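You operate a simulated robot arm through the tools that you are given. There is no shell and no other tool. Be economical: measure what you need, move in short steps, check, and stop when the job is done.

You are at the controls of a simulated two-armed robot. One attempt, no reset.

Task
Push the scarves drawer shut. Put the white jug in the bottom of the basin. Press the start button three times. Put the round brush in the wide wicker basket. Open the spares drawer, take the pale shoe tree from the inside of the spares drawer and put it on the orange postcard and shut the drawer again. Do these in any order. Set down upright: white jug, pale shoe tree.

The check looks at the end state, three seconds after you hand in, the way a careful person would. Anything else that was tipped, shoved, dropped, spilled or broken makes it a failure.

Robot
Two 6-joint arms with fingered hands on one trunk, on a base that drives. Base frame: it is fixed to the floor where the robot stands at the start and does not move with it; the origin is under the middle of the robot, x ahead of it, y to its left, z up. Readings come in cm, rad, newtons and seconds.
The left shoulder is at the start at [7, 19.1, 138.6], the right one opposite. With the tool pointing down near the work surface each hand reaches from about 10 to 46 cm from the robot's upright axis, wherever it stands, measured 20 degrees to its own side. Places, roughly: bottom of the basin [200, 210, 70]; orange postcard (13x9x2 cm) [230, 80, 130]; pale shoe tree (6x9x8 cm) [-50, -170, 80]; round brush (4x4x10 cm) [-150, -270, 130]; scarves drawer [80, -20, 50]; spares drawer [-50, -180, 80]; start button [-120, -230, 60]; white jug (11x8x11 cm) [90, -30, 90]; wide wicker basket (32x20x15 cm) [90, 50, 20]. Payload 4.7 kg a hand.
The tool frame of a hand sits at the grasp point between the pads (the TCP): z along the fingers, y along the line on which they close. The tips reach 3.6 cm beyond it. Largest opening 12 cm; the body of the gripper starts 4.2 cm behind the TCP. The gripper is a hand of 5 fingers: y runs from the thumb to the fingers, the wrist lies at [-1.8, -11.3, -19.8] in the tool frame, and closing takes about 1.5 s.
Orientation is that of the tool frame in the base frame, as a unit quaternion [x, y, z, w]. With the fingers straight down and the wrist toward the robot, the tool's x, y and z point along [0, 1, 0], [1, 0, 0] and [0, 0, -1] of the base frame.

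Tools
- The arms move only by the tool arm_command. It takes "left_targets", "right_targets" or both (then of equal length, played together; a hand with none holds still); each is a list of rows, each a list of 6 numbers: the shift along the tool's x, y, z in cm, then the turn, a rotation vector about the tool's x, y, z in rad. In form: [[tx, ty, tz, ax, ay, az], ...]. A call has 1 to 20 rows; each row shifts and turns the commanded pose from where the row before left it, along the tool's axes as they then stand. "left_claw" and "right_claw" are, for a hand that has rows, the finger opening in cm, from 0 to 12, set as the call begins (left out, the last holds). Rows are played at 5 a second. More than 5 cm and 0.15 rad between two rows, or a gripper value outside its range, and nothing of the call is played. Where a pose cannot be reached the arm comes as near as it can. A force on the tool above 40 N (or 10 N above the force at the start of the call, whichever is more), or a blocked arm, ends the call early, and 0.2 s more pass. The fingers move at their own pace (about 4.5 cm/s each) and stop on an object; they squeeze with about 24 N. The grip force told is the motor's: it shows also when the fingers shut on nothing. Time passes only in rows, and 0.2 s behind the last, so rows that do not move let the fingers close. It gives the time, the measured TCP pose, the force on the tool (base axes), the opening and the grip force at its end, in the units of the frame above (readings bear some noise), with the torque about the TCP (base axes, N m) and any sound that the robot's microphone picked up.
- Cameras (640 x 400 px; columns grow to the right, rows downward): "scene" is now at [12.79, 1.21, 159.53]; the picture's right is [0.15, -0.99, 0.00], its down [-0.74, -0.11, -0.67] and it looks along [0.66, 0.10, -0.75] (base axes); focal length 270 px, centre (320, 200). "left" rides on the left gripper at [-7.3, -9.1, -14.3] in its tool frame; the picture's right is [-0.80, -0.28, 0.53], its down [0.53, -0.73, 0.42] and it looks along [0.27, 0.62, 0.74] (tool axes); focal length 234 px, centre (320, 200). "right" rides on the right gripper at [7.3, -9.1, -14.3] in its tool frame; the picture's right is [-0.80, 0.28, -0.53], its down [-0.53, -0.73, 0.42] and it looks along [-0.27, 0.62, 0.74] (tool axes); focal length 234 px, centre (320, 200).
- camera(camera): a new picture of that camera. It takes no simulated time.
- move_column(by): slides the trunk up (or, below 0, down) by that many cm; the arms and the scene camera ride with it, the base frame stays. It gives what a move gives, with no picture.
- drive_base(legs): drives the robot by 1 to 6 legs, each [ahead, left, turn to the left] in cm, cm and rad, along the robot's own axes; the way and the turn of a leg run together, so that a leg with both is an arc; at most 150 cm and 3.142 rad a leg. The arms and the cameras ride along, it lands a little off, and it stops where it bumps. It gives what a move gives.
- finger_targets(index, middle, ring, little, thumb_bend, thumb_turn, hand): sets how far each is bent, from 0 (flat) to 1 (curled in); at 0.3 the hand is open as for a grip, at 0.7 the pads meet at the TCP. One left out holds its place. A second passes; each finger stops where it meets its share of the squeeze, and holds until it gets a number again. A gripper value or a shape takes the hand back. It gives what a move gives, with no picture; readings hold the bend of each and the force on index, middle, ring, little, thumb and palm. thumb_turn goes from beside the hand (0) to across from the fingers (1), as for a grip.
- set_grasp(shape, hand): the hand has 5 fingers and takes this shape, open, in about a second: jaw (thumb against the fingers, like two jaws); tri (thumb and two fingers); tip (a fingertip pinch); poke (one finger out to press); point (the index stretched); flat (the hand flat); cup (the hand cupped); fist (a fist). The gripper value then closes the fingers along that shape, each until it touches; the sizes above hold for jaw. It gives what a move gives, with no picture.
- aim_head(pan, tilt): turns the head with the scene camera to pan (to the left, within 1.501 rad either way) and tilt (down, from -0.506 to 1.204), counted from straight ahead of the robot. It gives what a move gives.
- measure_at(camera, pixels): for up to 12 pixels [column, row] of the newest picture of that camera ("zoom" is the newest enlarged one), the place [x, y, z] in the base frame of the surface seen there, good to about 0.2 cm. It takes no simulated time.
- enlarge(camera, box): a new picture of the part [left, top, right, bottom] of that camera's present view, enlarged. It takes no simulated time.
- sign_off(): hands the job in; it is judged then, once.

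Work in short steps. Measure before you move; look again where a grasp or a placing could have gone wrong, and mend it. You have 110 turns and 92 pictures in all, those below and enlarged ones among them. Open the grippers and draw the arms clear of the work before you hand the job in, unless the task says otherwise.

The tools are called after "Call:" by a JSON object that holds its "method" and its "body". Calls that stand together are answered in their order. arm_command: Moves the arms, as the interface text tells. Its arguments: {"type":"object","properties":{"left_targets":{"type":"array","items":{"type":"array","items":{"type":"number"}}},"left_claw":{"type":"number"},"right_targets":{"type":"array","items":{"type":"array","items":{"type":"number"}}},"right_claw":{"type":"number"}},"required":[]} The other tools are called the same way: move_column (by) slides the trunk up or down; set_grasp (shape, hand) gives the hand a shape; finger_targets (index, middle, ring, little, thumb_bend, thumb_turn, hand) moves the fingers one by one; drive_base (legs) drives the base; aim_head (pan, tilt) turns the head that bears the scene camera; camera (camera) takes a picture; measure_at (camera, pixels) gives the place of the surface under pixels of a picture; enlarge (camera, box) takes an enlarged picture of a part of a camera's view; sign_off () hands the job in.

At the start:

```text
time_s: 0.0
left_tcp_pos: [66.08, 25.4, 115.9]
left_ee_rot: [0.707, 0.707, 0.0, 0.0]
left_contact_force: [0.9, -0.7, 0.2]
left_torque: [0.0, 0.02, -0.03]
left_gripper_width: 11.96
left_grip_force: 0.1
left_shape: jaw
left_bend: [0.3, 0.3, 0.3, 0.3, 0.3, 0.98]
left_finger forces: [0.0, 0.0, 0.0, 0.0, 0.0, 0.1]
right_tcp_pos: [66.1, -25.24, 113.24]
right_ee_rot: [0.707, 0.707, 0.0, 0.0]
right_contact_force: [0.2, -0.4, 0.0]
right_torque: [0.01, 0.0, 0.02]
right_gripper_width: 11.97
right_grip_force: 0.0
right_shape: jaw
right_bend: [0.3, 0.3, 0.3, 0.3, 0.3, 0.98]
right_finger forces: [0.0, 0.0, 0.1, 0.0, 0.0, 0.0]
trunk travel left (down, up): [-86.3, 7.7]
robot x, y, heading: [-0.26, 0.1, 0.004]
head pan, tilt: [0.15, 0.841]
```

scene: 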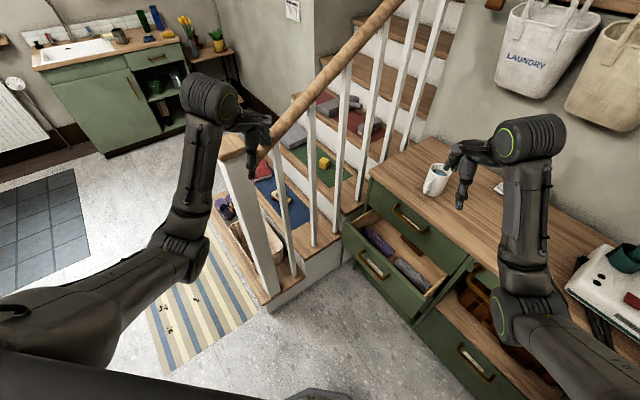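
right: 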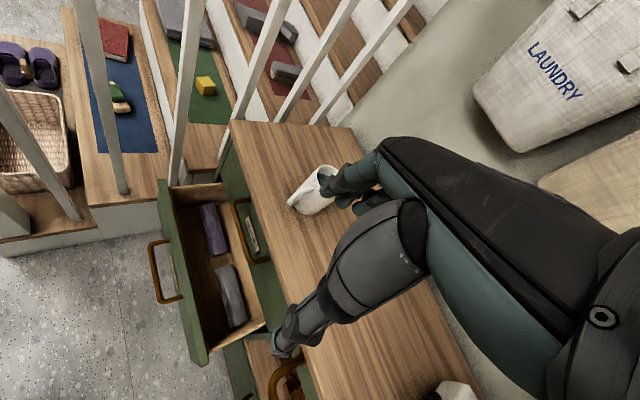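
left: 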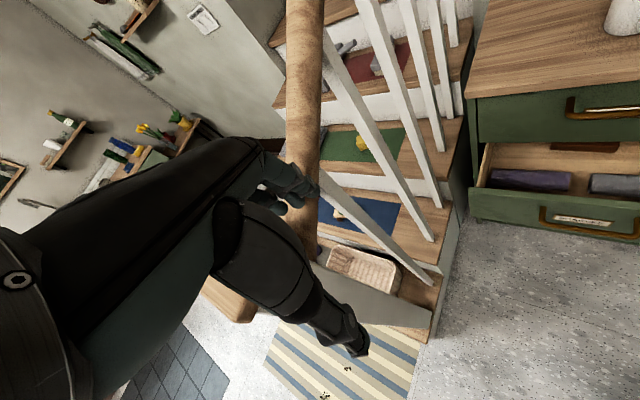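

The scene picture shows the open drawer near (395,255) and the jug at (436,180). I measure these first.

Call:
{"method": "measure_at", "body": {"camera": "scene", "pixels": [[436, 180], [427, 193], [372, 262], [345, 232], [410, 315], [408, 215], [380, 185], [470, 350], [545, 260], [250, 260], [80, 50], [455, 250]]}}

Call:
{"method": "enlarge", "body": {"camera": "scene", "box": [340, 120, 500, 320]}}

Call:
{"method": "measure_at", "body": {"camera": "right", "pixels": [[310, 195], [326, 172], [165, 270], [180, 200], [205, 350], [35, 140], [250, 230]]}}

```text
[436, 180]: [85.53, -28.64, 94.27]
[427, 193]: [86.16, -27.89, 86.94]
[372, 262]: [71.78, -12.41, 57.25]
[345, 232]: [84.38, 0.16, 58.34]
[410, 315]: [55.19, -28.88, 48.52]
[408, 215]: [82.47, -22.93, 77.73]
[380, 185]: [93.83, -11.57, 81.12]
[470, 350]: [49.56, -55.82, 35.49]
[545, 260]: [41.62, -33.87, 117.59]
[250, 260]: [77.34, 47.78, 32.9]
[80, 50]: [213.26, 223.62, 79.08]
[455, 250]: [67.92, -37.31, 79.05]
```

```text
2.00 times, centred on (420, 220) of scene
```

zoom: 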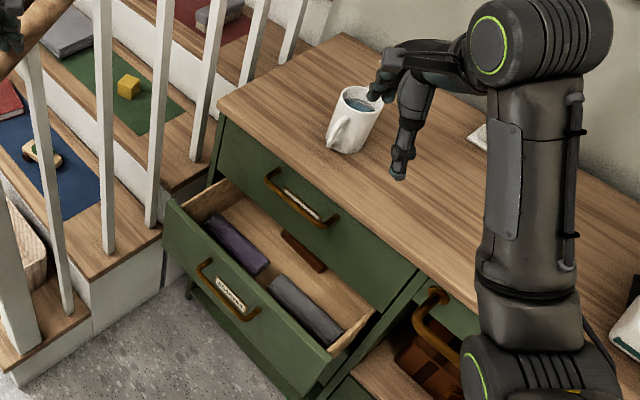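

```text
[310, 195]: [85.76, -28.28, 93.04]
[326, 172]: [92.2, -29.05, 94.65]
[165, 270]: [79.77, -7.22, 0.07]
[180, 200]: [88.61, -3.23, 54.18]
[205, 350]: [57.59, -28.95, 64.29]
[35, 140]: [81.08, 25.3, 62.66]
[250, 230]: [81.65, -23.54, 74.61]
```

The drawer front runs from about (84,0) to (55,-29), so the dresser faces (-0.7,0.7). I look around for room to move before driving.

Call:
{"method": "aim_head", "body": {"pan": -1.3, "tilt": 0.6}}

Call:
{"method": "camera", "body": {"camera": "scene"}}

Call:
{"method": "aim_head", "body": {"pan": 1.0, "tilt": 0.45}}

Call:
{"method": "camera", "body": {"camera": "scene"}}

Call:
{"method": "aim_head", "body": {"pan": 0.1, "tilt": 0.35}}

Call:
{"method": "camera", "body": {"camera": "scene"}}

```text
time_s: 1.6
left_tcp_pos: [66.13, 25.43, 115.94]
left_ee_rot: [0.707, 0.707, -0.001, 0.0]
left_contact_force: [-0.6, 0.5, -0.2]
left_torque: [0.0, 0.0, 0.0]
left_gripper_width: 11.96
left_grip_force: 0.0
left_shape: jaw
left_bend: [0.3, 0.3, 0.3, 0.3, 0.3, 0.98]
left_finger forces: [0.0, 0.0, 0.1, 0.1, 0.0, 0.1]
right_tcp_pos: [66.1, -25.39, 113.29]
right_ee_rot: [0.707, 0.707, 0.0, 0.0]
right_contact_force: [-0.7, -1.2, 0.2]
right_torque: [-0.02, 0.02, -0.02]
right_gripper_width: 11.97
right_grip_force: 0.1
right_shape: jaw
right_bend: [0.3, 0.3, 0.3, 0.3, 0.3, 0.98]
right_finger forces: [0.0, 0.0, 0.0, 0.0, 0.0, 0.1]
trunk travel left (down, up): [-86.3, 7.7]
robot x, y, heading: [0.0, 0.08, -0.005]
head pan, tilt: [-1.3, 0.6]
```

```text
87 pictures are left
```

scene: 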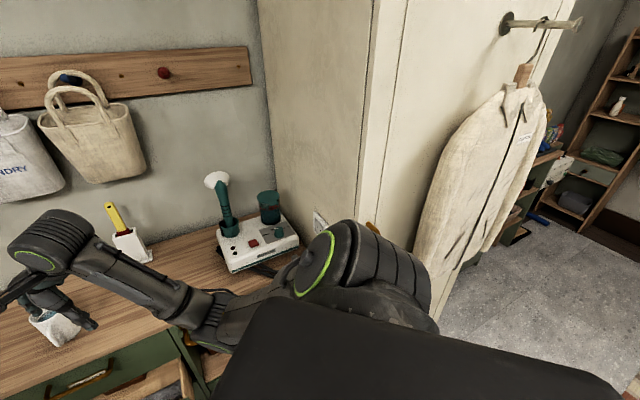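

```text
time_s: 3.7
left_tcp_pos: [66.09, 25.43, 116.0]
left_ee_rot: [0.707, 0.707, 0.0, 0.0]
left_contact_force: [-0.1, 1.1, -0.2]
left_torque: [-0.03, 0.02, 0.01]
left_gripper_width: 11.97
left_grip_force: 0.2
left_shape: jaw
left_bend: [0.3, 0.3, 0.3, 0.3, 0.3, 0.98]
left_finger forces: [0.1, 0.0, 0.0, 0.0, 0.0, 0.0]
right_tcp_pos: [66.12, -25.3, 113.29]
right_ee_rot: [0.707, 0.707, 0.0, 0.0]
right_contact_force: [0.0, 0.2, -0.8]
right_torque: [-0.03, 0.0, 0.0]
right_gripper_width: 11.94
right_grip_force: 0.1
right_shape: jaw
right_bend: [0.3, 0.3, 0.3, 0.3, 0.3, 0.98]
right_finger forces: [0.0, 0.0, 0.0, 0.0, 0.0, 0.0]
trunk travel left (down, up): [-86.3, 7.7]
robot x, y, heading: [0.03, -0.19, -0.005]
head pan, tilt: [1.0, 0.45]
```

```text
86 pictures are left
```

scene: 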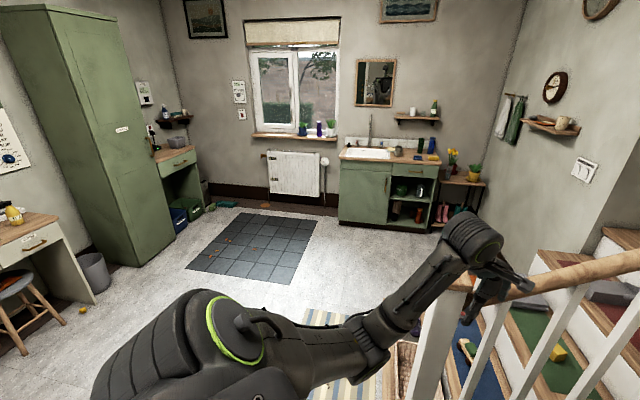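

```text
time_s: 4.9
left_tcp_pos: [66.13, 25.42, 115.96]
left_ee_rot: [0.707, 0.707, -0.001, -0.001]
left_contact_force: [0.4, 0.5, -0.5]
left_torque: [-0.02, 0.01, -0.01]
left_gripper_width: 11.94
left_grip_force: 0.0
left_shape: jaw
left_bend: [0.3, 0.3, 0.3, 0.3, 0.3, 0.98]
left_finger forces: [0.1, 0.0, 0.0, 0.0, 0.1, 0.0]
right_tcp_pos: [66.07, -25.34, 113.2]
right_ee_rot: [0.707, 0.707, 0.0, 0.0]
right_contact_force: [-0.2, 0.3, -0.3]
right_torque: [0.03, 0.01, 0.0]
right_gripper_width: 11.94
right_grip_force: 0.0
right_shape: jaw
right_bend: [0.3, 0.3, 0.3, 0.3, 0.3, 0.98]
right_finger forces: [0.1, 0.1, 0.0, 0.0, 0.1, 0.0]
trunk travel left (down, up): [-86.3, 7.7]
robot x, y, heading: [-0.25, -0.1, -0.001]
head pan, tilt: [0.099, 0.351]
```

```text
85 pictures are left
```

scene: 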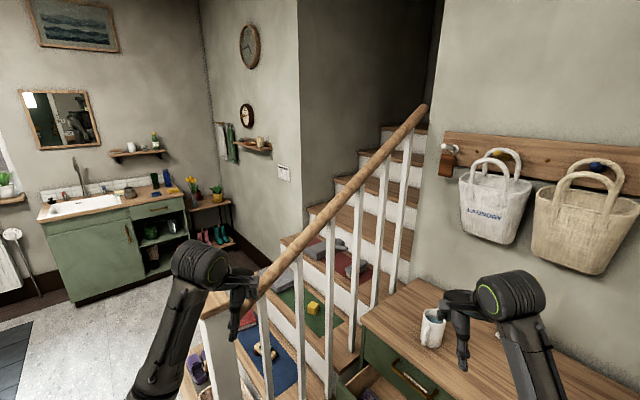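

I enlarge the wall shelf near (253,148), which may hold the postcard, and the sink.

Call:
{"method": "enlarge", "body": {"camera": "scene", "box": [200, 100, 320, 200]}}

Call:
{"method": "measure_at", "body": {"camera": "zoom", "pixels": [[260, 190], [320, 190], [300, 200], [200, 200], [380, 180], [300, 170]]}}

Call:
{"method": "measure_at", "body": {"camera": "scene", "pixels": [[80, 206], [60, 212], [98, 205], [48, 222], [130, 205], [185, 197], [105, 300], [190, 238], [75, 305]]}}

```text
4.00 times, centred on (260, 150) of scene
```

zoom: 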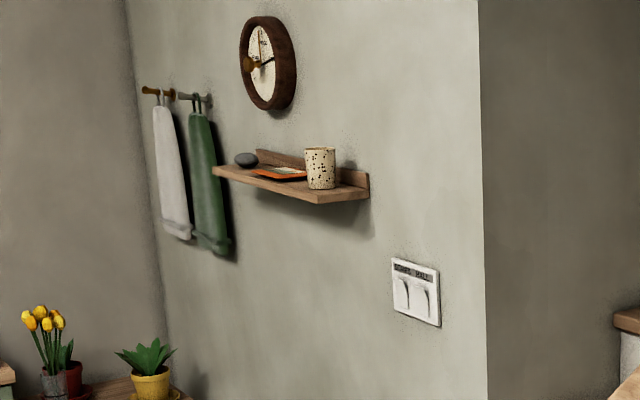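

```text
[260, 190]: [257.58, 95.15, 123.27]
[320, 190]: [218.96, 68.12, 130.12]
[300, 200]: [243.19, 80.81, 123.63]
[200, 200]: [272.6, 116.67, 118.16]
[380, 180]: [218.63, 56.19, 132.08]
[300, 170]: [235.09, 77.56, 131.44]
```

```text
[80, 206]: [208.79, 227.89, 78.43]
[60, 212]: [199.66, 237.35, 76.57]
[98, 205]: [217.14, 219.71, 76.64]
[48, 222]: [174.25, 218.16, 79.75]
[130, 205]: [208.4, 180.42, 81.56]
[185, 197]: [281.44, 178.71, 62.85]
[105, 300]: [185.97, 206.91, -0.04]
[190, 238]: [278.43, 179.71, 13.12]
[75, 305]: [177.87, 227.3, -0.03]
```

The basin is near (208,228,70) and the postcard near (232,78,130) on a wall shelf. Now I draw both arms in so that turning in this corner is safe.

Call:
{"method": "arm_command", "body": {"left_targets": [[0, -4, 0, 0, 0, 0], [0, -4, 0, 0, 0, 0], [0, -4, 0, 0, 0, 0], [0, -4, 0, 0, 0, 0], [0, -4, 0, 0, 0, 0], [0, -4, 0, 0, 0, 0], [0, -4, 0, 0, 0, 0]], "right_targets": [[0, -4.5, 0, 0, 0, 0], [0, -4.5, 0, 0, 0, 0], [0, -4.5, 0, 0, 0, 0], [0, -4.5, 0, 0, 0, 0], [0, -4.5, 0, 0, 0, 0], [0, -4.5, 0, 0, 0, 0], [0, -4.5, 0, 0, 0, 0]]}}

Call:
{"method": "drive_base", "body": {"legs": [[0, 0, -0.785], [10, 22, 0]]}}

Call:
{"method": "aim_head", "body": {"pan": 0.2, "tilt": 0.9}}

Call:
{"method": "camera", "body": {"camera": "scene"}}

```text
time_s: 6.5
left_tcp_pos: [46.5, 31.96, 107.26]
left_ee_rot: [0.707, 0.707, -0.001, 0.001]
left_contact_force: [0.1, -0.6, 0.1]
left_torque: [0.02, -0.02, -0.04]
left_gripper_width: 11.96
left_grip_force: 0.0
left_shape: jaw
left_bend: [0.3, 0.3, 0.3, 0.3, 0.3, 0.98]
left_finger forces: [0.1, 0.0, 0.1, 0.0, 0.0, 0.1]
left hand out of reach, approached as far as the arm can: row 1, 2, 3, 4, 5, 6, 7
right_tcp_pos: [44.44, -30.71, 103.15]
right_ee_rot: [0.707, 0.707, 0.0, 0.001]
right_contact_force: [-0.1, -0.1, 0.8]
right_torque: [-0.03, -0.01, 0.01]
right_gripper_width: 11.99
right_grip_force: 0.1
right_shape: jaw
right_bend: [0.3, 0.3, 0.3, 0.3, 0.3, 0.98]
right_finger forces: [0.0, 0.0, 0.0, 0.0, 0.0, 0.0]
right hand out of reach, approached as far as the arm can: row 1, 2, 3, 4, 5, 6, 7
trunk travel left (down, up): [-86.3, 7.7]
robot x, y, heading: [-0.25, -0.18, 0.001]
head pan, tilt: [0.099, 0.351]
```

```text
time_s: 10.3
left_tcp_pos: [74.36, -2.9, 106.88]
left_ee_rot: [0.922, 0.386, -0.012, 0.0]
left_contact_force: [-0.5, -0.4, -0.1]
left_torque: [0.0, 0.01, 0.0]
left_gripper_width: 11.99
left_grip_force: 0.0
left_shape: jaw
left_bend: [0.3, 0.3, 0.3, 0.3, 0.3, 0.98]
left_finger forces: [0.0, 0.0, 0.0, 0.0, 0.0, 0.0]
right_tcp_pos: [29.7, -45.75, 103.0]
right_ee_rot: [0.922, 0.387, 0.002, 0.0]
right_contact_force: [0.2, -0.6, 0.7]
right_torque: [0.0, 0.01, -0.02]
right_gripper_width: 11.97
right_grip_force: 0.1
right_shape: jaw
right_bend: [0.3, 0.3, 0.3, 0.3, 0.3, 0.98]
right_finger forces: [0.0, 0.0, 0.0, 0.0, 0.0, 0.0]
trunk travel left (down, up): [-86.3, 7.7]
robot x, y, heading: [19.97, 7.53, -0.773]
head pan, tilt: [0.099, 0.351]
stopped in leg 2: the robot was blocked; the commanded pose is now the measured one
```

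```text
time_s: 11.3
left_tcp_pos: [74.33, -2.92, 106.88]
left_ee_rot: [0.922, 0.386, -0.012, 0.0]
left_contact_force: [-0.2, -0.1, -0.1]
left_torque: [0.0, -0.03, 0.01]
left_gripper_width: 11.97
left_grip_force: 0.2
left_shape: jaw
left_bend: [0.3, 0.3, 0.3, 0.3, 0.3, 0.98]
left_finger forces: [0.0, 0.1, 0.0, 0.0, 0.1, 0.1]
right_tcp_pos: [29.78, -45.85, 102.9]
right_ee_rot: [0.922, 0.388, 0.003, 0.0]
right_contact_force: [-0.8, 0.7, 0.6]
right_torque: [0.03, 0.0, 0.0]
right_gripper_width: 11.98
right_grip_force: 0.1
right_shape: jaw
right_bend: [0.3, 0.3, 0.3, 0.3, 0.3, 0.98]
right_finger forces: [0.0, 0.1, 0.0, 0.0, 0.1, 0.1]
trunk travel left (down, up): [-86.3, 7.7]
robot x, y, heading: [19.35, 7.53, -0.775]
head pan, tilt: [0.201, 0.901]
```

```text
83 pictures are left
```

scene: 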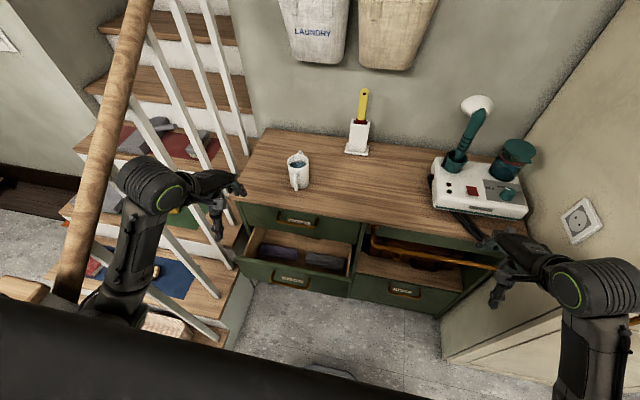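

The base was blocked as the left arm came near the handrail, at robot (19.4,7.5). I measure the elbow and rail to know the clearance, along with jug and dresser points.

Call:
{"method": "measure_at", "body": {"camera": "scene", "pixels": [[150, 185], [120, 245], [90, 190], [75, 290], [110, 320], [180, 270], [290, 280], [245, 265], [345, 295], [252, 155], [450, 200], [310, 335]]}}

Call:
{"method": "enlarge", "body": {"camera": "scene", "box": [230, 140, 390, 300]}}

```text
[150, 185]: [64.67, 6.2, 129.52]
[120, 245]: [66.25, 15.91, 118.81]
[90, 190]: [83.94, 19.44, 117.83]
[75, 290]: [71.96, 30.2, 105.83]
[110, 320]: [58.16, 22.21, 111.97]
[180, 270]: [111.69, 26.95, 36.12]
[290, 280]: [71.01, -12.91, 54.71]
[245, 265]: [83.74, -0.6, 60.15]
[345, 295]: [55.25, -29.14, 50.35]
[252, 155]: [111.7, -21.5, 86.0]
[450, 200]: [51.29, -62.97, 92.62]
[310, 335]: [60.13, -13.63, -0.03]
```

```text
2.50 times, centred on (310, 220) of scene
```

zoom: 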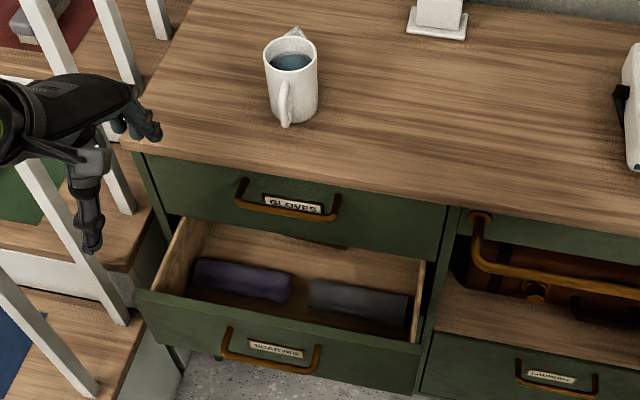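

The left elbow sits about a handrail-width from the rail at (72,30,106). I back off right and backward, then close the left fingers and lower the trunk so the hand stands in front of the scarves drawer (front top z≈60).

Call:
{"method": "drive_base", "body": {"legs": [[-6, -9, -0.01]]}}

Call:
{"method": "arm_command", "body": {"left_targets": [[0, 0, 0, 0, 0, 0], [0, 0, 0, 0, 0, 0], [0, 0, 0, 0, 0, 0], [0, 0, 0, 0, 0, 0], [0, 0, 0, 0, 0, 0], [0, 0, 0, 0, 0, 0]], "left_claw": 0}}

Call:
{"method": "move_column", "body": {"by": -53}}

Call:
{"method": "camera", "body": {"camera": "scene"}}

```text
time_s: 12.4
left_tcp_pos: [64.07, -5.36, 106.76]
left_ee_rot: [0.924, 0.382, -0.012, 0.0]
left_contact_force: [0.2, -0.5, -0.4]
left_torque: [0.0, -0.04, -0.02]
left_gripper_width: 11.97
left_grip_force: 0.0
left_shape: jaw
left_bend: [0.3, 0.3, 0.3, 0.3, 0.3, 0.98]
left_finger forces: [0.1, 0.1, 0.0, 0.1, 0.0, 0.0]
right_tcp_pos: [18.99, -47.89, 103.15]
right_ee_rot: [0.923, 0.384, 0.0, 0.001]
right_contact_force: [0.7, 0.3, 0.8]
right_torque: [0.03, -0.04, 0.02]
right_gripper_width: 11.99
right_grip_force: 0.1
right_shape: jaw
right_bend: [0.3, 0.3, 0.3, 0.3, 0.3, 0.98]
right_finger forces: [0.0, 0.1, 0.0, 0.0, 0.0, 0.0]
trunk travel left (down, up): [-86.3, 7.7]
robot x, y, heading: [9.17, 5.23, -0.78]
head pan, tilt: [0.201, 0.901]
```

```text
time_s: 13.8
left_tcp_pos: [64.03, -5.22, 106.78]
left_ee_rot: [0.924, 0.381, -0.012, 0.0]
left_contact_force: [0.3, -0.2, -1.1]
left_torque: [-0.02, 0.02, 0.05]
left_gripper_width: 0.0
left_grip_force: 0.1
left_shape: jaw
left_bend: [0.7, 0.7, 0.7, 0.7, 0.67, 1.0]
left_finger forces: [0.0, 0.0, 0.0, 0.0, 0.0, 0.0]
right_tcp_pos: [19.02, -47.79, 103.12]
right_ee_rot: [0.924, 0.382, 0.0, 0.001]
right_contact_force: [-0.1, 0.1, 0.2]
right_torque: [-0.02, 0.02, 0.04]
right_gripper_width: 11.99
right_grip_force: 0.2
right_shape: jaw
right_bend: [0.3, 0.3, 0.3, 0.3, 0.3, 0.98]
right_finger forces: [0.1, 0.1, 0.1, 0.1, 0.0, 0.1]
trunk travel left (down, up): [-86.3, 7.7]
robot x, y, heading: [9.23, 5.71, -0.778]
head pan, tilt: [0.201, 0.901]
```

```text
refused: -53 is not a number from -40 to 40
```

```text
81 pictures are left
```

scene: 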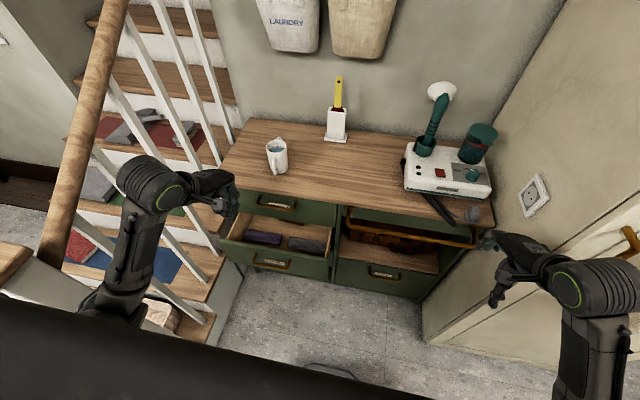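

The single column move is limited to 40 cm. I check where the cupboard knob at (630,235) stands relative to the right arm before lowering.

Call:
{"method": "measure_at", "body": {"camera": "scene", "pixels": [[630, 235], [480, 330], [560, 240], [530, 340], [600, 360], [210, 205], [255, 264]]}}

```text
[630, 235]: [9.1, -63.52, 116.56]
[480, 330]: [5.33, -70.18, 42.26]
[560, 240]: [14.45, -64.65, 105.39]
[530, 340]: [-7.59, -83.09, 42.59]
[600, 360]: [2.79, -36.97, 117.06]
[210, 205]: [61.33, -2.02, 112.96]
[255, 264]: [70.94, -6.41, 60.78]
```

The right hand is about 12 cm clear of the cupboard and goes straight down, so lowering is safe.

Call:
{"method": "move_column", "body": {"by": -27}}

Call:
{"method": "move_column", "body": {"by": -27}}

Call:
{"method": "camera", "body": {"camera": "scene"}}

```text
time_s: 16.6
left_tcp_pos: [64.11, -5.31, 79.91]
left_ee_rot: [0.924, 0.382, -0.013, 0.0]
left_contact_force: [-0.2, -0.6, 0.3]
left_torque: [0.0, 0.0, -0.02]
left_gripper_width: 0.01
left_grip_force: 23.8
left_shape: jaw
left_bend: [0.7, 0.7, 0.7, 0.7, 0.52, 1.0]
left_finger forces: [0.0, 0.1, 0.0, 0.1, 0.1, 0.1]
right_tcp_pos: [18.86, -47.77, 76.2]
right_ee_rot: [0.924, 0.383, 0.001, 0.0]
right_contact_force: [-0.1, -0.3, -0.6]
right_torque: [0.02, -0.02, 0.02]
right_gripper_width: 11.99
right_grip_force: 0.1
right_shape: jaw
right_bend: [0.3, 0.3, 0.3, 0.3, 0.3, 0.98]
right_finger forces: [0.0, 0.0, 0.0, 0.0, 0.0, 0.0]
trunk travel left (down, up): [-59.3, 34.7]
robot x, y, heading: [8.98, 5.67, -0.784]
head pan, tilt: [0.201, 0.901]
```

```text
time_s: 19.3
left_tcp_pos: [64.15, -5.3, 52.81]
left_ee_rot: [0.924, 0.382, -0.013, -0.001]
left_contact_force: [0.0, 0.2, 0.5]
left_torque: [0.01, 0.01, -0.01]
left_gripper_width: 0.0
left_grip_force: 24.0
left_shape: jaw
left_bend: [0.7, 0.7, 0.7, 0.7, 0.52, 1.0]
left_finger forces: [0.0, 0.0, 0.1, 0.0, 0.0, 0.0]
right_tcp_pos: [18.99, -47.91, 49.25]
right_ee_rot: [0.924, 0.383, -0.001, 0.001]
right_contact_force: [-0.3, 0.1, -0.3]
right_torque: [0.0, 0.02, -0.02]
right_gripper_width: 11.95
right_grip_force: 0.0
right_shape: jaw
right_bend: [0.3, 0.3, 0.3, 0.3, 0.3, 0.98]
right_finger forces: [0.0, 0.0, 0.0, 0.0, 0.1, 0.0]
trunk travel left (down, up): [-32.3, 61.7]
robot x, y, heading: [9.2, 5.6, -0.79]
head pan, tilt: [0.201, 0.901]
```

```text
80 pictures are left
```

scene: 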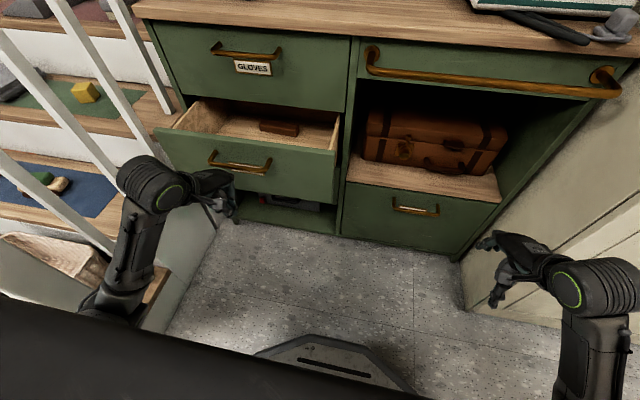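

The hand stands before the drawer front, just left of its handle. I push forward along tool y.

Call:
{"method": "arm_command", "body": {"left_targets": [[0, 3, 0, 0, 0, 0], [0, 3, 0, 0, 0, 0], [0, 3, 0, 0, 0, 0], [0, 3, 0, 0, 0, 0], [0, 3, 0, 0, 0, 0], [0, 2, 0, 0, 0, 0]]}}

Call:
{"method": "camera", "body": {"camera": "scene"}}

```text
time_s: 20.8
left_tcp_pos: [75.61, -16.85, 52.05]
left_ee_rot: [0.924, 0.382, -0.016, -0.009]
left_contact_force: [-3.9, 2.6, -2.2]
left_torque: [-0.17, -0.18, 0.06]
left_gripper_width: 0.0
left_grip_force: 23.8
left_shape: jaw
left_bend: [0.7, 0.7, 0.7, 0.7, 0.52, 1.0]
left_finger forces: [0.0, 0.1, 0.0, 0.0, 0.0, 5.1]
right_tcp_pos: [18.97, -47.75, 49.11]
right_ee_rot: [0.923, 0.384, 0.001, 0.0]
right_contact_force: [0.1, -0.7, 0.1]
right_torque: [0.0, 0.02, 0.02]
right_gripper_width: 12.0
right_grip_force: 0.0
right_shape: jaw
right_bend: [0.3, 0.3, 0.3, 0.3, 0.3, 0.98]
right_finger forces: [0.0, 0.0, 0.0, 0.1, 0.0, 0.1]
trunk travel left (down, up): [-32.3, 61.7]
robot x, y, heading: [9.16, 5.72, -0.785]
head pan, tilt: [0.201, 0.901]
stopped in row 6 (left hand): the force on the tool passed its limit at 50 N (the readings are from after the stop); the commanded pose is now the measured one
```

```text
79 pictures are left
```

scene: 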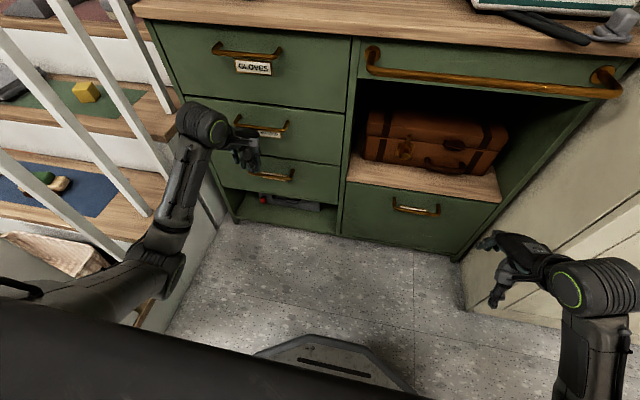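

The push hit its limit at 50 N and the drawer looks flush. I measure its front against the glove drawer above, and then withdraw the hand.

Call:
{"method": "measure_at", "body": {"camera": "scene", "pixels": [[300, 85], [310, 148], [325, 115], [330, 185], [305, 60]]}}

Call:
{"method": "arm_command", "body": {"left_targets": [[0, -3, 0, 0, 0, 0], [0, -4, 0, 0, 0, 0], [0, -4, 0, 0, 0, 0], [0, -4, 0, 0, 0, 0]], "left_claw": 12}}

Call:
{"method": "move_column", "body": {"by": 40}}

Call:
{"method": "move_column", "body": {"by": 18}}

Call:
{"method": "camera", "body": {"camera": "scene"}}

```text
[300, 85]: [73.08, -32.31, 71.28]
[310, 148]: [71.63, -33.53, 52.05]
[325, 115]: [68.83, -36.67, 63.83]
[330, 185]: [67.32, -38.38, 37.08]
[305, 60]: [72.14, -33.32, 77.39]
```

```text
time_s: 21.8
left_tcp_pos: [65.07, -6.11, 52.44]
left_ee_rot: [0.924, 0.382, -0.016, -0.008]
left_contact_force: [0.7, 0.4, 0.7]
left_torque: [-0.03, -0.03, 0.02]
left_gripper_width: 11.97
left_grip_force: 0.1
left_shape: jaw
left_bend: [0.3, 0.3, 0.3, 0.3, 0.3, 0.98]
left_finger forces: [0.0, 0.0, 0.0, 0.0, 0.1, 0.0]
right_tcp_pos: [18.91, -47.69, 49.19]
right_ee_rot: [0.923, 0.384, 0.001, 0.001]
right_contact_force: [-0.3, 0.6, -0.2]
right_torque: [-0.01, 0.0, 0.0]
right_gripper_width: 11.97
right_grip_force: 0.1
right_shape: jaw
right_bend: [0.3, 0.3, 0.3, 0.3, 0.3, 0.98]
right_finger forces: [0.1, 0.0, 0.0, 0.0, 0.0, 0.0]
trunk travel left (down, up): [-32.3, 61.7]
robot x, y, heading: [9.44, 5.52, -0.786]
head pan, tilt: [0.201, 0.901]
```

```text
time_s: 25.6
left_tcp_pos: [65.11, -6.15, 92.48]
left_ee_rot: [0.924, 0.382, -0.015, -0.007]
left_contact_force: [-0.6, -0.2, 0.2]
left_torque: [-0.01, 0.0, 0.01]
left_gripper_width: 11.97
left_grip_force: 0.0
left_shape: jaw
left_bend: [0.3, 0.3, 0.3, 0.3, 0.3, 0.98]
left_finger forces: [0.2, 0.0, 0.0, 0.1, 0.0, 0.1]
right_tcp_pos: [19.0, -47.88, 89.07]
right_ee_rot: [0.924, 0.383, 0.0, 0.0]
right_contact_force: [0.3, 0.4, -0.4]
right_torque: [-0.01, -0.02, -0.01]
right_gripper_width: 11.99
right_grip_force: 0.1
right_shape: jaw
right_bend: [0.3, 0.3, 0.3, 0.3, 0.3, 0.98]
right_finger forces: [0.1, 0.0, 0.1, 0.0, 0.1, 0.1]
trunk travel left (down, up): [-72.3, 21.7]
robot x, y, heading: [9.2, 5.78, -0.783]
head pan, tilt: [0.201, 0.901]
```

```text
time_s: 27.6
left_tcp_pos: [65.11, -6.19, 110.47]
left_ee_rot: [0.924, 0.382, -0.016, -0.008]
left_contact_force: [0.7, -0.3, -0.5]
left_torque: [-0.01, -0.02, 0.0]
left_gripper_width: 11.98
left_grip_force: 0.0
left_shape: jaw
left_bend: [0.3, 0.3, 0.3, 0.3, 0.3, 0.98]
left_finger forces: [0.1, 0.0, 0.0, 0.1, 0.0, 0.1]
right_tcp_pos: [19.02, -47.82, 107.11]
right_ee_rot: [0.924, 0.383, 0.001, 0.001]
right_contact_force: [-0.4, 0.4, 0.2]
right_torque: [-0.01, 0.02, 0.01]
right_gripper_width: 11.96
right_grip_force: 0.0
right_shape: jaw
right_bend: [0.3, 0.3, 0.3, 0.3, 0.3, 0.98]
right_finger forces: [0.0, 0.0, 0.0, 0.1, 0.0, 0.0]
trunk travel left (down, up): [-90.3, 3.7]
robot x, y, heading: [9.32, 5.94, -0.784]
head pan, tilt: [0.201, 0.901]
```

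```text
78 pictures are left
```

scene: 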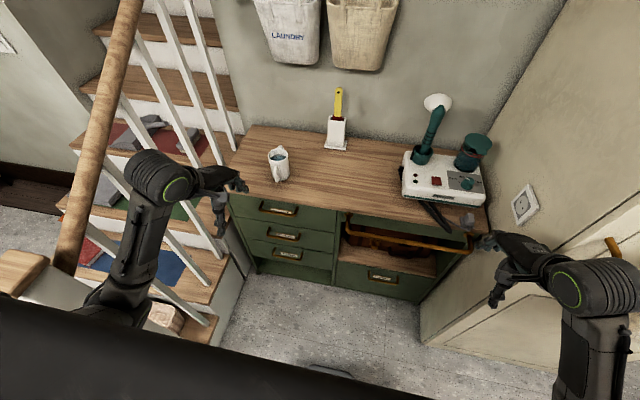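

Drawer front n = -74.4 matches the glove drawer's -74.5, so it is shut. Now I enlarge the jug for its axis and handle direction.

Call:
{"method": "enlarge", "body": {"camera": "scene", "box": [255, 135, 303, 195]}}

```text
6.67 times, centred on (279, 165) of scene
```

zoom: 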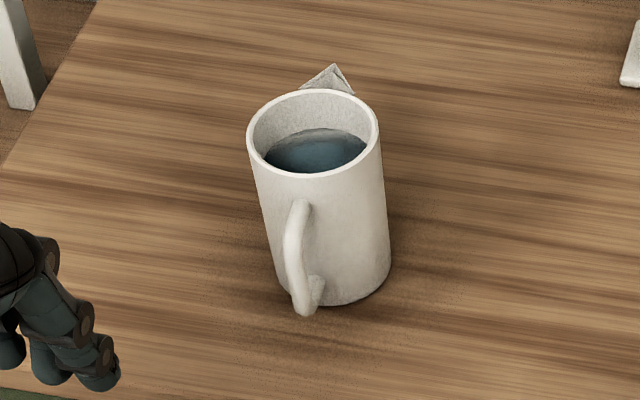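

Call:
{"method": "measure_at", "body": {"camera": "zoom", "pixels": [[251, 140], [378, 135], [315, 173], [310, 92], [335, 66], [298, 205], [303, 305], [388, 260], [350, 300], [60, 330], [100, 380]]}}

```text
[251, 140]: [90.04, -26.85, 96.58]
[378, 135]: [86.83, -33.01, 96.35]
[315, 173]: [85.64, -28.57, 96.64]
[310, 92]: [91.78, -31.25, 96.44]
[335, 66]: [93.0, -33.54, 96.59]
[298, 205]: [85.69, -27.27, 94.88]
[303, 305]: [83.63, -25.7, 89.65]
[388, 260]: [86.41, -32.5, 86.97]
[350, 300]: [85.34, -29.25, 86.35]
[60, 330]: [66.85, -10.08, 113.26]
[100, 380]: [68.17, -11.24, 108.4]
```

Jug axis is at about (88.5,-29.9), rim z 96.5, base 86.2, handle toward the robot; so fingers should close along the dresser's length. I check the left-side clearances (rail, newel, stair foot) before driving nearer.

Call:
{"method": "measure_at", "body": {"camera": "scene", "pixels": [[105, 130], [70, 245], [20, 270], [40, 300], [160, 165], [110, 260], [90, 290], [228, 320], [180, 335], [245, 265], [330, 365]]}}

```text
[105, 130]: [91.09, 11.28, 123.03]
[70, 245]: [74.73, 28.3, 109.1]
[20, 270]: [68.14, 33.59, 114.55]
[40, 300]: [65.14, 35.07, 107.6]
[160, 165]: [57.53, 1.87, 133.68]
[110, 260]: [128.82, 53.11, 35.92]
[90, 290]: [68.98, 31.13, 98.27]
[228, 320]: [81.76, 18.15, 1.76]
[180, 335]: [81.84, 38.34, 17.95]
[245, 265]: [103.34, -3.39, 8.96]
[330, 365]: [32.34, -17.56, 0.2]
```

The newel is at (68,34) up to z 114 and the stairs start at t≈70, about 8 cm left of the elbow, so straight ahead is clear. I drive 20 cm toward the dresser and try turning the left hand so that it closes along the dresser.

Call:
{"method": "drive_base", "body": {"legs": [[20, -1, 0]]}}

Call:
{"method": "arm_command", "body": {"left_targets": [[0, 0, 0, 0, 0, 0.145], [0, 0, 0, 0, 0, 0.145], [0, 0, 0, 0, 0, 0.145], [0, 0, 0, 0, 0, 0.145], [0, 0, 0, 0, 0, 0.145], [0, 0, 0, 0, 0, 0.145]]}}

```text
time_s: 29.2
left_tcp_pos: [78.57, -20.79, 110.54]
left_ee_rot: [0.923, 0.384, -0.016, -0.007]
left_contact_force: [-0.4, 0.1, -0.1]
left_torque: [-0.03, 0.02, 0.0]
left_gripper_width: 11.96
left_grip_force: 0.0
left_shape: jaw
left_bend: [0.3, 0.3, 0.3, 0.3, 0.3, 0.98]
left_finger forces: [0.0, 0.0, 0.0, 0.0, 0.0, 0.0]
right_tcp_pos: [32.52, -62.39, 107.22]
right_ee_rot: [0.923, 0.385, 0.001, 0.0]
right_contact_force: [-0.5, -1.0, -0.1]
right_torque: [-0.02, -0.04, 0.04]
right_gripper_width: 11.98
right_grip_force: 0.1
right_shape: jaw
right_bend: [0.3, 0.3, 0.3, 0.3, 0.3, 0.98]
right_finger forces: [0.1, 0.0, 0.0, 0.0, 0.1, 0.0]
trunk travel left (down, up): [-90.3, 3.7]
robot x, y, heading: [22.46, -9.63, -0.781]
head pan, tilt: [0.201, 0.901]
```

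```text
time_s: 30.6
left_tcp_pos: [78.69, -20.87, 110.45]
left_ee_rot: [0.999, -0.043, -0.018, 0.0]
left_contact_force: [0.9, 0.2, 0.3]
left_torque: [-0.02, 0.0, 0.0]
left_gripper_width: 11.99
left_grip_force: 0.2
left_shape: jaw
left_bend: [0.3, 0.3, 0.3, 0.3, 0.3, 0.98]
left_finger forces: [0.0, 0.1, 0.1, 0.1, 0.0, 0.0]
right_tcp_pos: [32.72, -62.62, 107.1]
right_ee_rot: [0.923, 0.385, 0.0, 0.0]
right_contact_force: [1.2, -0.2, 0.4]
right_torque: [-0.01, 0.03, 0.01]
right_gripper_width: 11.97
right_grip_force: 0.0
right_shape: jaw
right_bend: [0.3, 0.3, 0.3, 0.3, 0.3, 0.98]
right_finger forces: [0.0, 0.1, 0.0, 0.0, 0.0, 0.1]
trunk travel left (down, up): [-90.3, 3.7]
robot x, y, heading: [22.66, -9.25, -0.781]
head pan, tilt: [0.201, 0.901]
```

The turn works (tool x now near +x base). I finish the turn to align with the jug (y toward (-0.65,-0.76)), level the small tilt, and move over the jug at this height.

Call:
{"method": "arm_command", "body": {"left_targets": [[0, 0, 0, 0, 0.036, 0], [0, 0, 0, 0, 0, 0.124], [0, 0, 0, 0, 0, 0.124], [0, 0, 0, 0, 0, 0.124], [0, 0, 0, 0, 0, 0.124], [0, 0, 0, 0, 0, 0.124], [4, 0, 0, 0, 0, 0], [4, 0, 0, 0, 0, 0], [4, 0, 0, 0, 0, 0], [1.3, 0.5, 0, 0, 0, 0], [0, 0, 0, 0, 0, 0]]}}

Call:
{"method": "enlarge", "body": {"camera": "scene", "box": [160, 60, 400, 260]}}

Call:
{"method": "camera", "body": {"camera": "left"}}

```text
time_s: 33.0
left_tcp_pos: [88.42, -29.7, 110.48]
left_ee_rot: [0.939, -0.344, 0.0, 0.0]
left_contact_force: [1.2, 0.5, 0.6]
left_torque: [0.01, 0.03, -0.03]
left_gripper_width: 12.0
left_grip_force: 0.1
left_shape: jaw
left_bend: [0.3, 0.3, 0.3, 0.3, 0.3, 0.98]
left_finger forces: [0.1, 0.0, 0.0, 0.0, 0.0, 0.0]
right_tcp_pos: [32.49, -62.51, 107.15]
right_ee_rot: [0.923, 0.386, 0.001, 0.0]
right_contact_force: [0.3, -1.0, 0.0]
right_torque: [-0.03, 0.0, 0.01]
right_gripper_width: 11.99
right_grip_force: 0.0
right_shape: jaw
right_bend: [0.3, 0.3, 0.3, 0.3, 0.3, 0.98]
right_finger forces: [0.0, 0.1, 0.1, 0.0, 0.0, 0.0]
trunk travel left (down, up): [-90.3, 3.7]
robot x, y, heading: [22.67, -9.22, -0.781]
head pan, tilt: [0.201, 0.901]
```

```text
2.00 times, centred on (280, 160) of scene
```

zoom: 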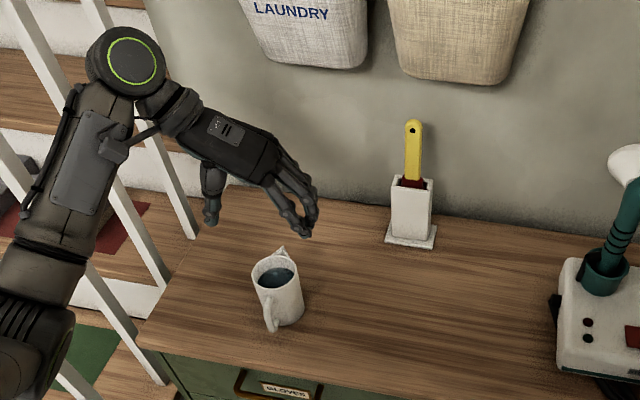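

```text
75 pictures are left
```

left: 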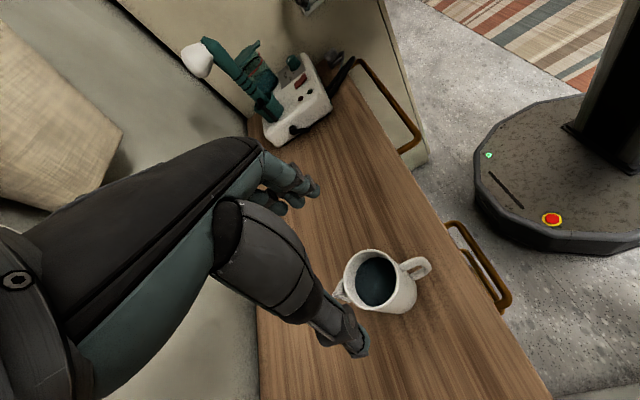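

Left view puts the jug rim centre at (376,278), where the TCP line should meet it (≈(374,274)). I go down 16.5 cm, fingers open.

Call:
{"method": "arm_command", "body": {"left_targets": [[0, -0.2, 3, 0, 0, 0], [0, 0, 3, 0, 0, 0], [0, 0, 3, 0, 0, 0], [0, 0, 2.5, 0, 0, 0], [0, 0, 2.5, 0, 0, 0], [0, 0, 2.3, 0, 0, 0], [0, 0, 0, 0, 0, 0]]}}

Call:
{"method": "enlarge", "body": {"camera": "scene", "box": [200, 100, 360, 220]}}

```text
time_s: 34.6
left_tcp_pos: [88.47, -29.64, 94.11]
left_ee_rot: [0.939, -0.345, 0.0, 0.001]
left_contact_force: [-0.8, 0.3, -0.9]
left_torque: [-0.01, 0.0, 0.01]
left_gripper_width: 11.95
left_grip_force: 0.2
left_shape: jaw
left_bend: [0.3, 0.3, 0.3, 0.3, 0.3, 0.98]
left_finger forces: [0.0, 0.0, 0.0, 0.0, 0.1, 0.0]
right_tcp_pos: [32.53, -62.54, 107.2]
right_ee_rot: [0.923, 0.385, 0.0, 0.001]
right_contact_force: [0.0, -0.4, -0.8]
right_torque: [0.01, 0.01, -0.04]
right_gripper_width: 11.95
right_grip_force: 0.0
right_shape: jaw
right_bend: [0.3, 0.3, 0.3, 0.3, 0.3, 0.98]
right_finger forces: [0.0, 0.1, 0.1, 0.0, 0.0, 0.0]
trunk travel left (down, up): [-90.3, 3.7]
robot x, y, heading: [22.34, -9.0, -0.78]
head pan, tilt: [0.201, 0.901]
```

```text
3.33 times, centred on (280, 160) of scene
```

zoom: 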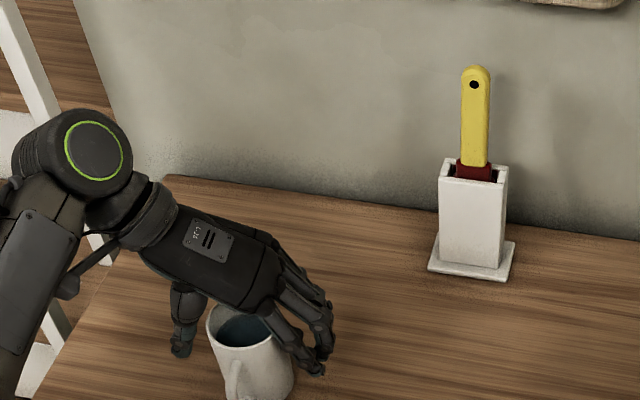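

The thumb and fingers straddle the jug well. I close them.

Call:
{"method": "arm_command", "body": {"left_targets": [[0, 0, 0, 0, 0, 0], [0, 0, 0, 0, 0, 0], [0, 0, 0, 0, 0, 0], [0, 0, 0, 0, 0, 0], [0, 0, 0, 0, 0, 0], [0, 0, 0, 0, 0, 0], [0, 0, 0, 0, 0, 0], [0, 0, 0, 0, 0, 0]], "left_claw": 0}}

Call:
{"method": "arm_command", "body": {"left_targets": [[0, 0, -1, 0, 0, 0], [0, 0, -1, 0, 0, 0], [0, 0, 0, 0, 0, 0]]}}

Call:
{"method": "enlarge", "body": {"camera": "scene", "box": [200, 100, 360, 220]}}

```text
time_s: 36.5
left_tcp_pos: [88.59, -29.64, 94.1]
left_ee_rot: [0.939, -0.345, 0.002, 0.0]
left_contact_force: [0.1, 0.1, 0.2]
left_torque: [-0.05, 0.02, 0.03]
left_gripper_width: 6.32
left_grip_force: 23.8
left_shape: jaw
left_bend: [0.74, 0.41, 0.44, 0.42, 0.71, 1.0]
left_finger forces: [12.6, 7.6, 0.1, 0.0, 20.2, 0.0]
right_tcp_pos: [32.59, -62.6, 107.12]
right_ee_rot: [0.923, 0.385, 0.001, 0.0]
right_contact_force: [-0.1, 0.7, 0.3]
right_torque: [-0.01, -0.02, -0.02]
right_gripper_width: 12.01
right_grip_force: 0.0
right_shape: jaw
right_bend: [0.3, 0.3, 0.3, 0.3, 0.3, 0.98]
right_finger forces: [0.0, 0.0, 0.0, 0.0, 0.1, 0.0]
trunk travel left (down, up): [-90.3, 3.7]
robot x, y, heading: [22.57, -9.25, -0.781]
head pan, tilt: [0.201, 0.901]
```

```text
time_s: 37.2
left_tcp_pos: [88.55, -29.48, 96.06]
left_ee_rot: [0.939, -0.344, -0.001, -0.001]
left_contact_force: [-0.1, -0.1, -2.9]
left_torque: [-0.02, 0.01, 0.01]
left_gripper_width: 6.3
left_grip_force: 24.3
left_shape: jaw
left_bend: [0.74, 0.41, 0.44, 0.42, 0.71, 1.0]
left_finger forces: [12.7, 7.5, 0.0, 0.0, 20.2, 0.1]
right_tcp_pos: [32.61, -62.57, 107.12]
right_ee_rot: [0.923, 0.385, 0.0, 0.0]
right_contact_force: [-0.5, -0.3, -0.1]
right_torque: [0.02, -0.02, 0.01]
right_gripper_width: 11.96
right_grip_force: 0.1
right_shape: jaw
right_bend: [0.3, 0.3, 0.3, 0.3, 0.3, 0.98]
right_finger forces: [0.1, 0.0, 0.0, 0.0, 0.1, 0.0]
trunk travel left (down, up): [-90.3, 3.7]
robot x, y, heading: [22.62, -9.29, -0.786]
head pan, tilt: [0.201, 0.901]
```

```text
3.33 times, centred on (280, 160) of scene
```

zoom: 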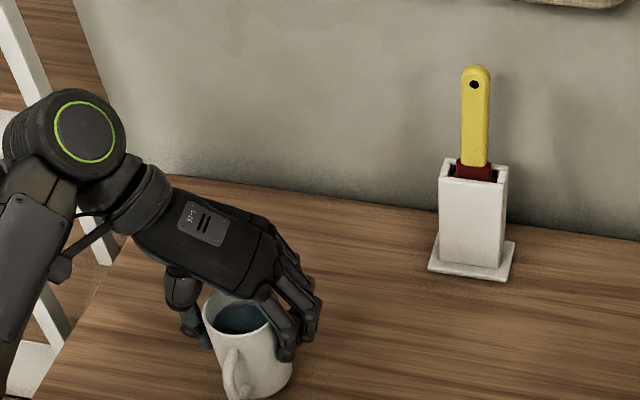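

The jug is held upright (3 N, opening 6.3). I lift it more, draw it in, back the base off from the dresser and look left for the route to the sink.

Call:
{"method": "arm_command", "body": {"left_targets": [[0, 0, -2, 0, 0, 0], [0, 0, -2, 0, 0, 0], [0, 0, -2, 0, 0, 0], [0, 0, -2, 0, 0, 0], [0, 0, -2, 0, 0, 0], [0, 0, -2, 0, 0, 0], [0, 0, -2, 0, 0, 0], [-2, 0, 0, 0, 0, 0], [-2, 0, 0, 0, 0, 0], [-2, 0, 0, 0, 0, 0], [-2, 0, 0, 0, 0, 0], [0, 0, 0, 0, 0, 0]]}}

Call:
{"method": "drive_base", "body": {"legs": [[-38, 0, 0]]}}

Call:
{"method": "aim_head", "body": {"pan": 1.5, "tilt": 0.6}}

Call:
{"method": "camera", "body": {"camera": "scene"}}

```text
time_s: 39.9
left_tcp_pos: [82.59, -24.39, 110.09]
left_ee_rot: [0.939, -0.343, 0.0, 0.001]
left_contact_force: [0.3, 0.6, -2.6]
left_torque: [0.0, 0.01, 0.01]
left_gripper_width: 6.33
left_grip_force: 24.1
left_shape: jaw
left_bend: [0.74, 0.41, 0.44, 0.42, 0.71, 1.0]
left_finger forces: [12.6, 7.8, 0.0, 0.0, 20.2, 0.0]
right_tcp_pos: [32.6, -62.56, 107.12]
right_ee_rot: [0.923, 0.385, 0.0, 0.0]
right_contact_force: [0.4, 0.0, -0.5]
right_torque: [0.01, -0.02, -0.01]
right_gripper_width: 12.03
right_grip_force: 0.0
right_shape: jaw
right_bend: [0.3, 0.3, 0.3, 0.3, 0.3, 0.98]
right_finger forces: [0.0, 0.0, 0.0, 0.0, 0.0, 0.0]
trunk travel left (down, up): [-90.3, 3.7]
robot x, y, heading: [22.69, -9.34, -0.783]
head pan, tilt: [0.201, 0.901]
```

```text
time_s: 42.2
left_tcp_pos: [55.97, 2.04, 110.12]
left_ee_rot: [0.939, -0.344, 0.0, -0.001]
left_contact_force: [0.2, 0.4, -3.8]
left_torque: [0.03, -0.03, -0.02]
left_gripper_width: 6.3
left_grip_force: 23.9
left_shape: jaw
left_bend: [0.74, 0.41, 0.44, 0.42, 0.71, 1.0]
left_finger forces: [12.6, 7.7, 0.1, 0.0, 20.2, 0.1]
right_tcp_pos: [5.96, -36.05, 107.14]
right_ee_rot: [0.923, 0.385, 0.0, 0.0]
right_contact_force: [0.6, 0.4, -0.5]
right_torque: [0.01, -0.02, 0.0]
right_gripper_width: 11.99
right_grip_force: 0.0
right_shape: jaw
right_bend: [0.3, 0.3, 0.3, 0.3, 0.3, 0.98]
right_finger forces: [0.0, 0.0, 0.0, 0.0, 0.0, 0.1]
trunk travel left (down, up): [-90.3, 3.7]
robot x, y, heading: [-3.89, 17.73, -0.781]
head pan, tilt: [0.201, 0.901]
```

```text
time_s: 43.7
left_tcp_pos: [55.92, 1.96, 110.06]
left_ee_rot: [0.939, -0.344, 0.001, 0.0]
left_contact_force: [-0.1, 0.0, -2.5]
left_torque: [-0.02, -0.01, 0.01]
left_gripper_width: 6.3
left_grip_force: 23.6
left_shape: jaw
left_bend: [0.74, 0.41, 0.44, 0.42, 0.71, 1.0]
left_finger forces: [12.6, 7.7, 0.0, 0.1, 20.3, 0.0]
right_tcp_pos: [5.87, -36.0, 107.16]
right_ee_rot: [0.923, 0.385, 0.0, 0.0]
right_contact_force: [-0.3, 0.6, 0.3]
right_torque: [0.0, 0.0, -0.04]
right_gripper_width: 11.99
right_grip_force: 0.1
right_shape: jaw
right_bend: [0.3, 0.3, 0.3, 0.3, 0.3, 0.98]
right_finger forces: [0.0, 0.0, 0.0, 0.1, 0.1, 0.0]
trunk travel left (down, up): [-90.3, 3.7]
robot x, y, heading: [-3.91, 17.54, -0.782]
head pan, tilt: [1.499, 0.6]
```

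```text
72 pictures are left
```

scene: 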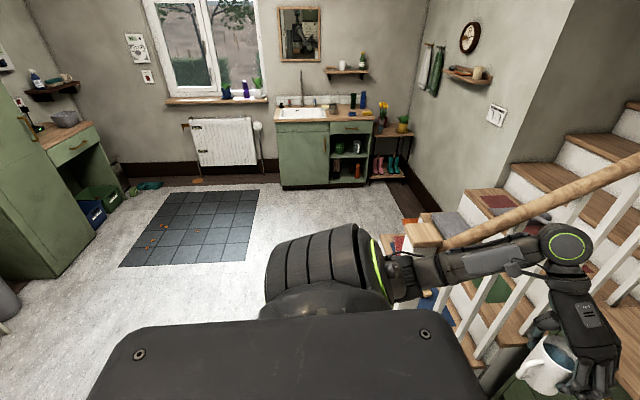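

I measure the mat corners, cabinet front feet, counter edge and basin for planning the drive.

Call:
{"method": "measure_at", "body": {"camera": "scene", "pixels": [[258, 192], [243, 262], [122, 264], [284, 188], [366, 182], [276, 121], [372, 120], [284, 114], [325, 114], [302, 113], [300, 108], [400, 178]]}}

Call:
{"method": "enlarge", "body": {"camera": "scene", "box": [260, 70, 420, 200]}}

```text
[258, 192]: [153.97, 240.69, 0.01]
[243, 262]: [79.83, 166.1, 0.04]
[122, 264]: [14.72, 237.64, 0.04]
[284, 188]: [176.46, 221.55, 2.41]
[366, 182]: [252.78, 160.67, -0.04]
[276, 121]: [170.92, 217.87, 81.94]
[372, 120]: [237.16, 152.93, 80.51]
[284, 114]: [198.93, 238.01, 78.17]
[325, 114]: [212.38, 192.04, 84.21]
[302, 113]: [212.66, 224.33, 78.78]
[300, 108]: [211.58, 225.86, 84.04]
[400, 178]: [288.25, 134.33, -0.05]
```

```text
3.08 times, centred on (340, 135) of scene
```

zoom: 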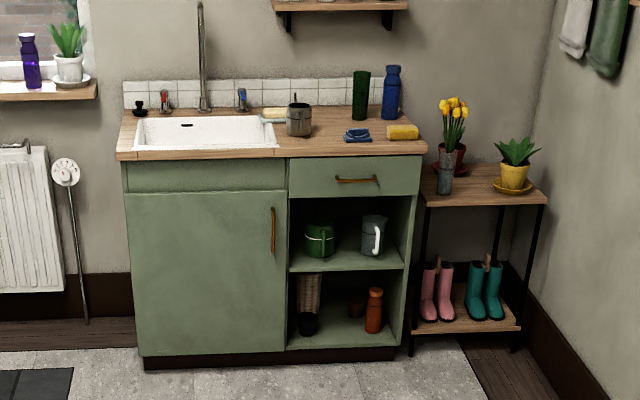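

I measure the sink's corners in the zoom: front edge (135,152)-(277,148), back edge (150,118)-(270,116), plus the tap, cup and dish.

Call:
{"method": "measure_at", "body": {"camera": "zoom", "pixels": [[136, 150], [277, 147], [147, 119], [262, 117], [187, 126], [200, 140], [204, 105], [203, 10], [298, 110], [125, 158], [120, 112], [270, 125]]}}

```text
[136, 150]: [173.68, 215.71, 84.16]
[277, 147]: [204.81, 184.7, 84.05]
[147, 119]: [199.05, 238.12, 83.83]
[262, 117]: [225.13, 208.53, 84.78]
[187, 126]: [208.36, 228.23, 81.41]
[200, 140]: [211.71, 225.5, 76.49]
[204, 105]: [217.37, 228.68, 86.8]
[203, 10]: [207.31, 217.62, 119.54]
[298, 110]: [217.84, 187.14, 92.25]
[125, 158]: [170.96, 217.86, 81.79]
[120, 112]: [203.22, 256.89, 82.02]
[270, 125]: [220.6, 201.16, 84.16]
```

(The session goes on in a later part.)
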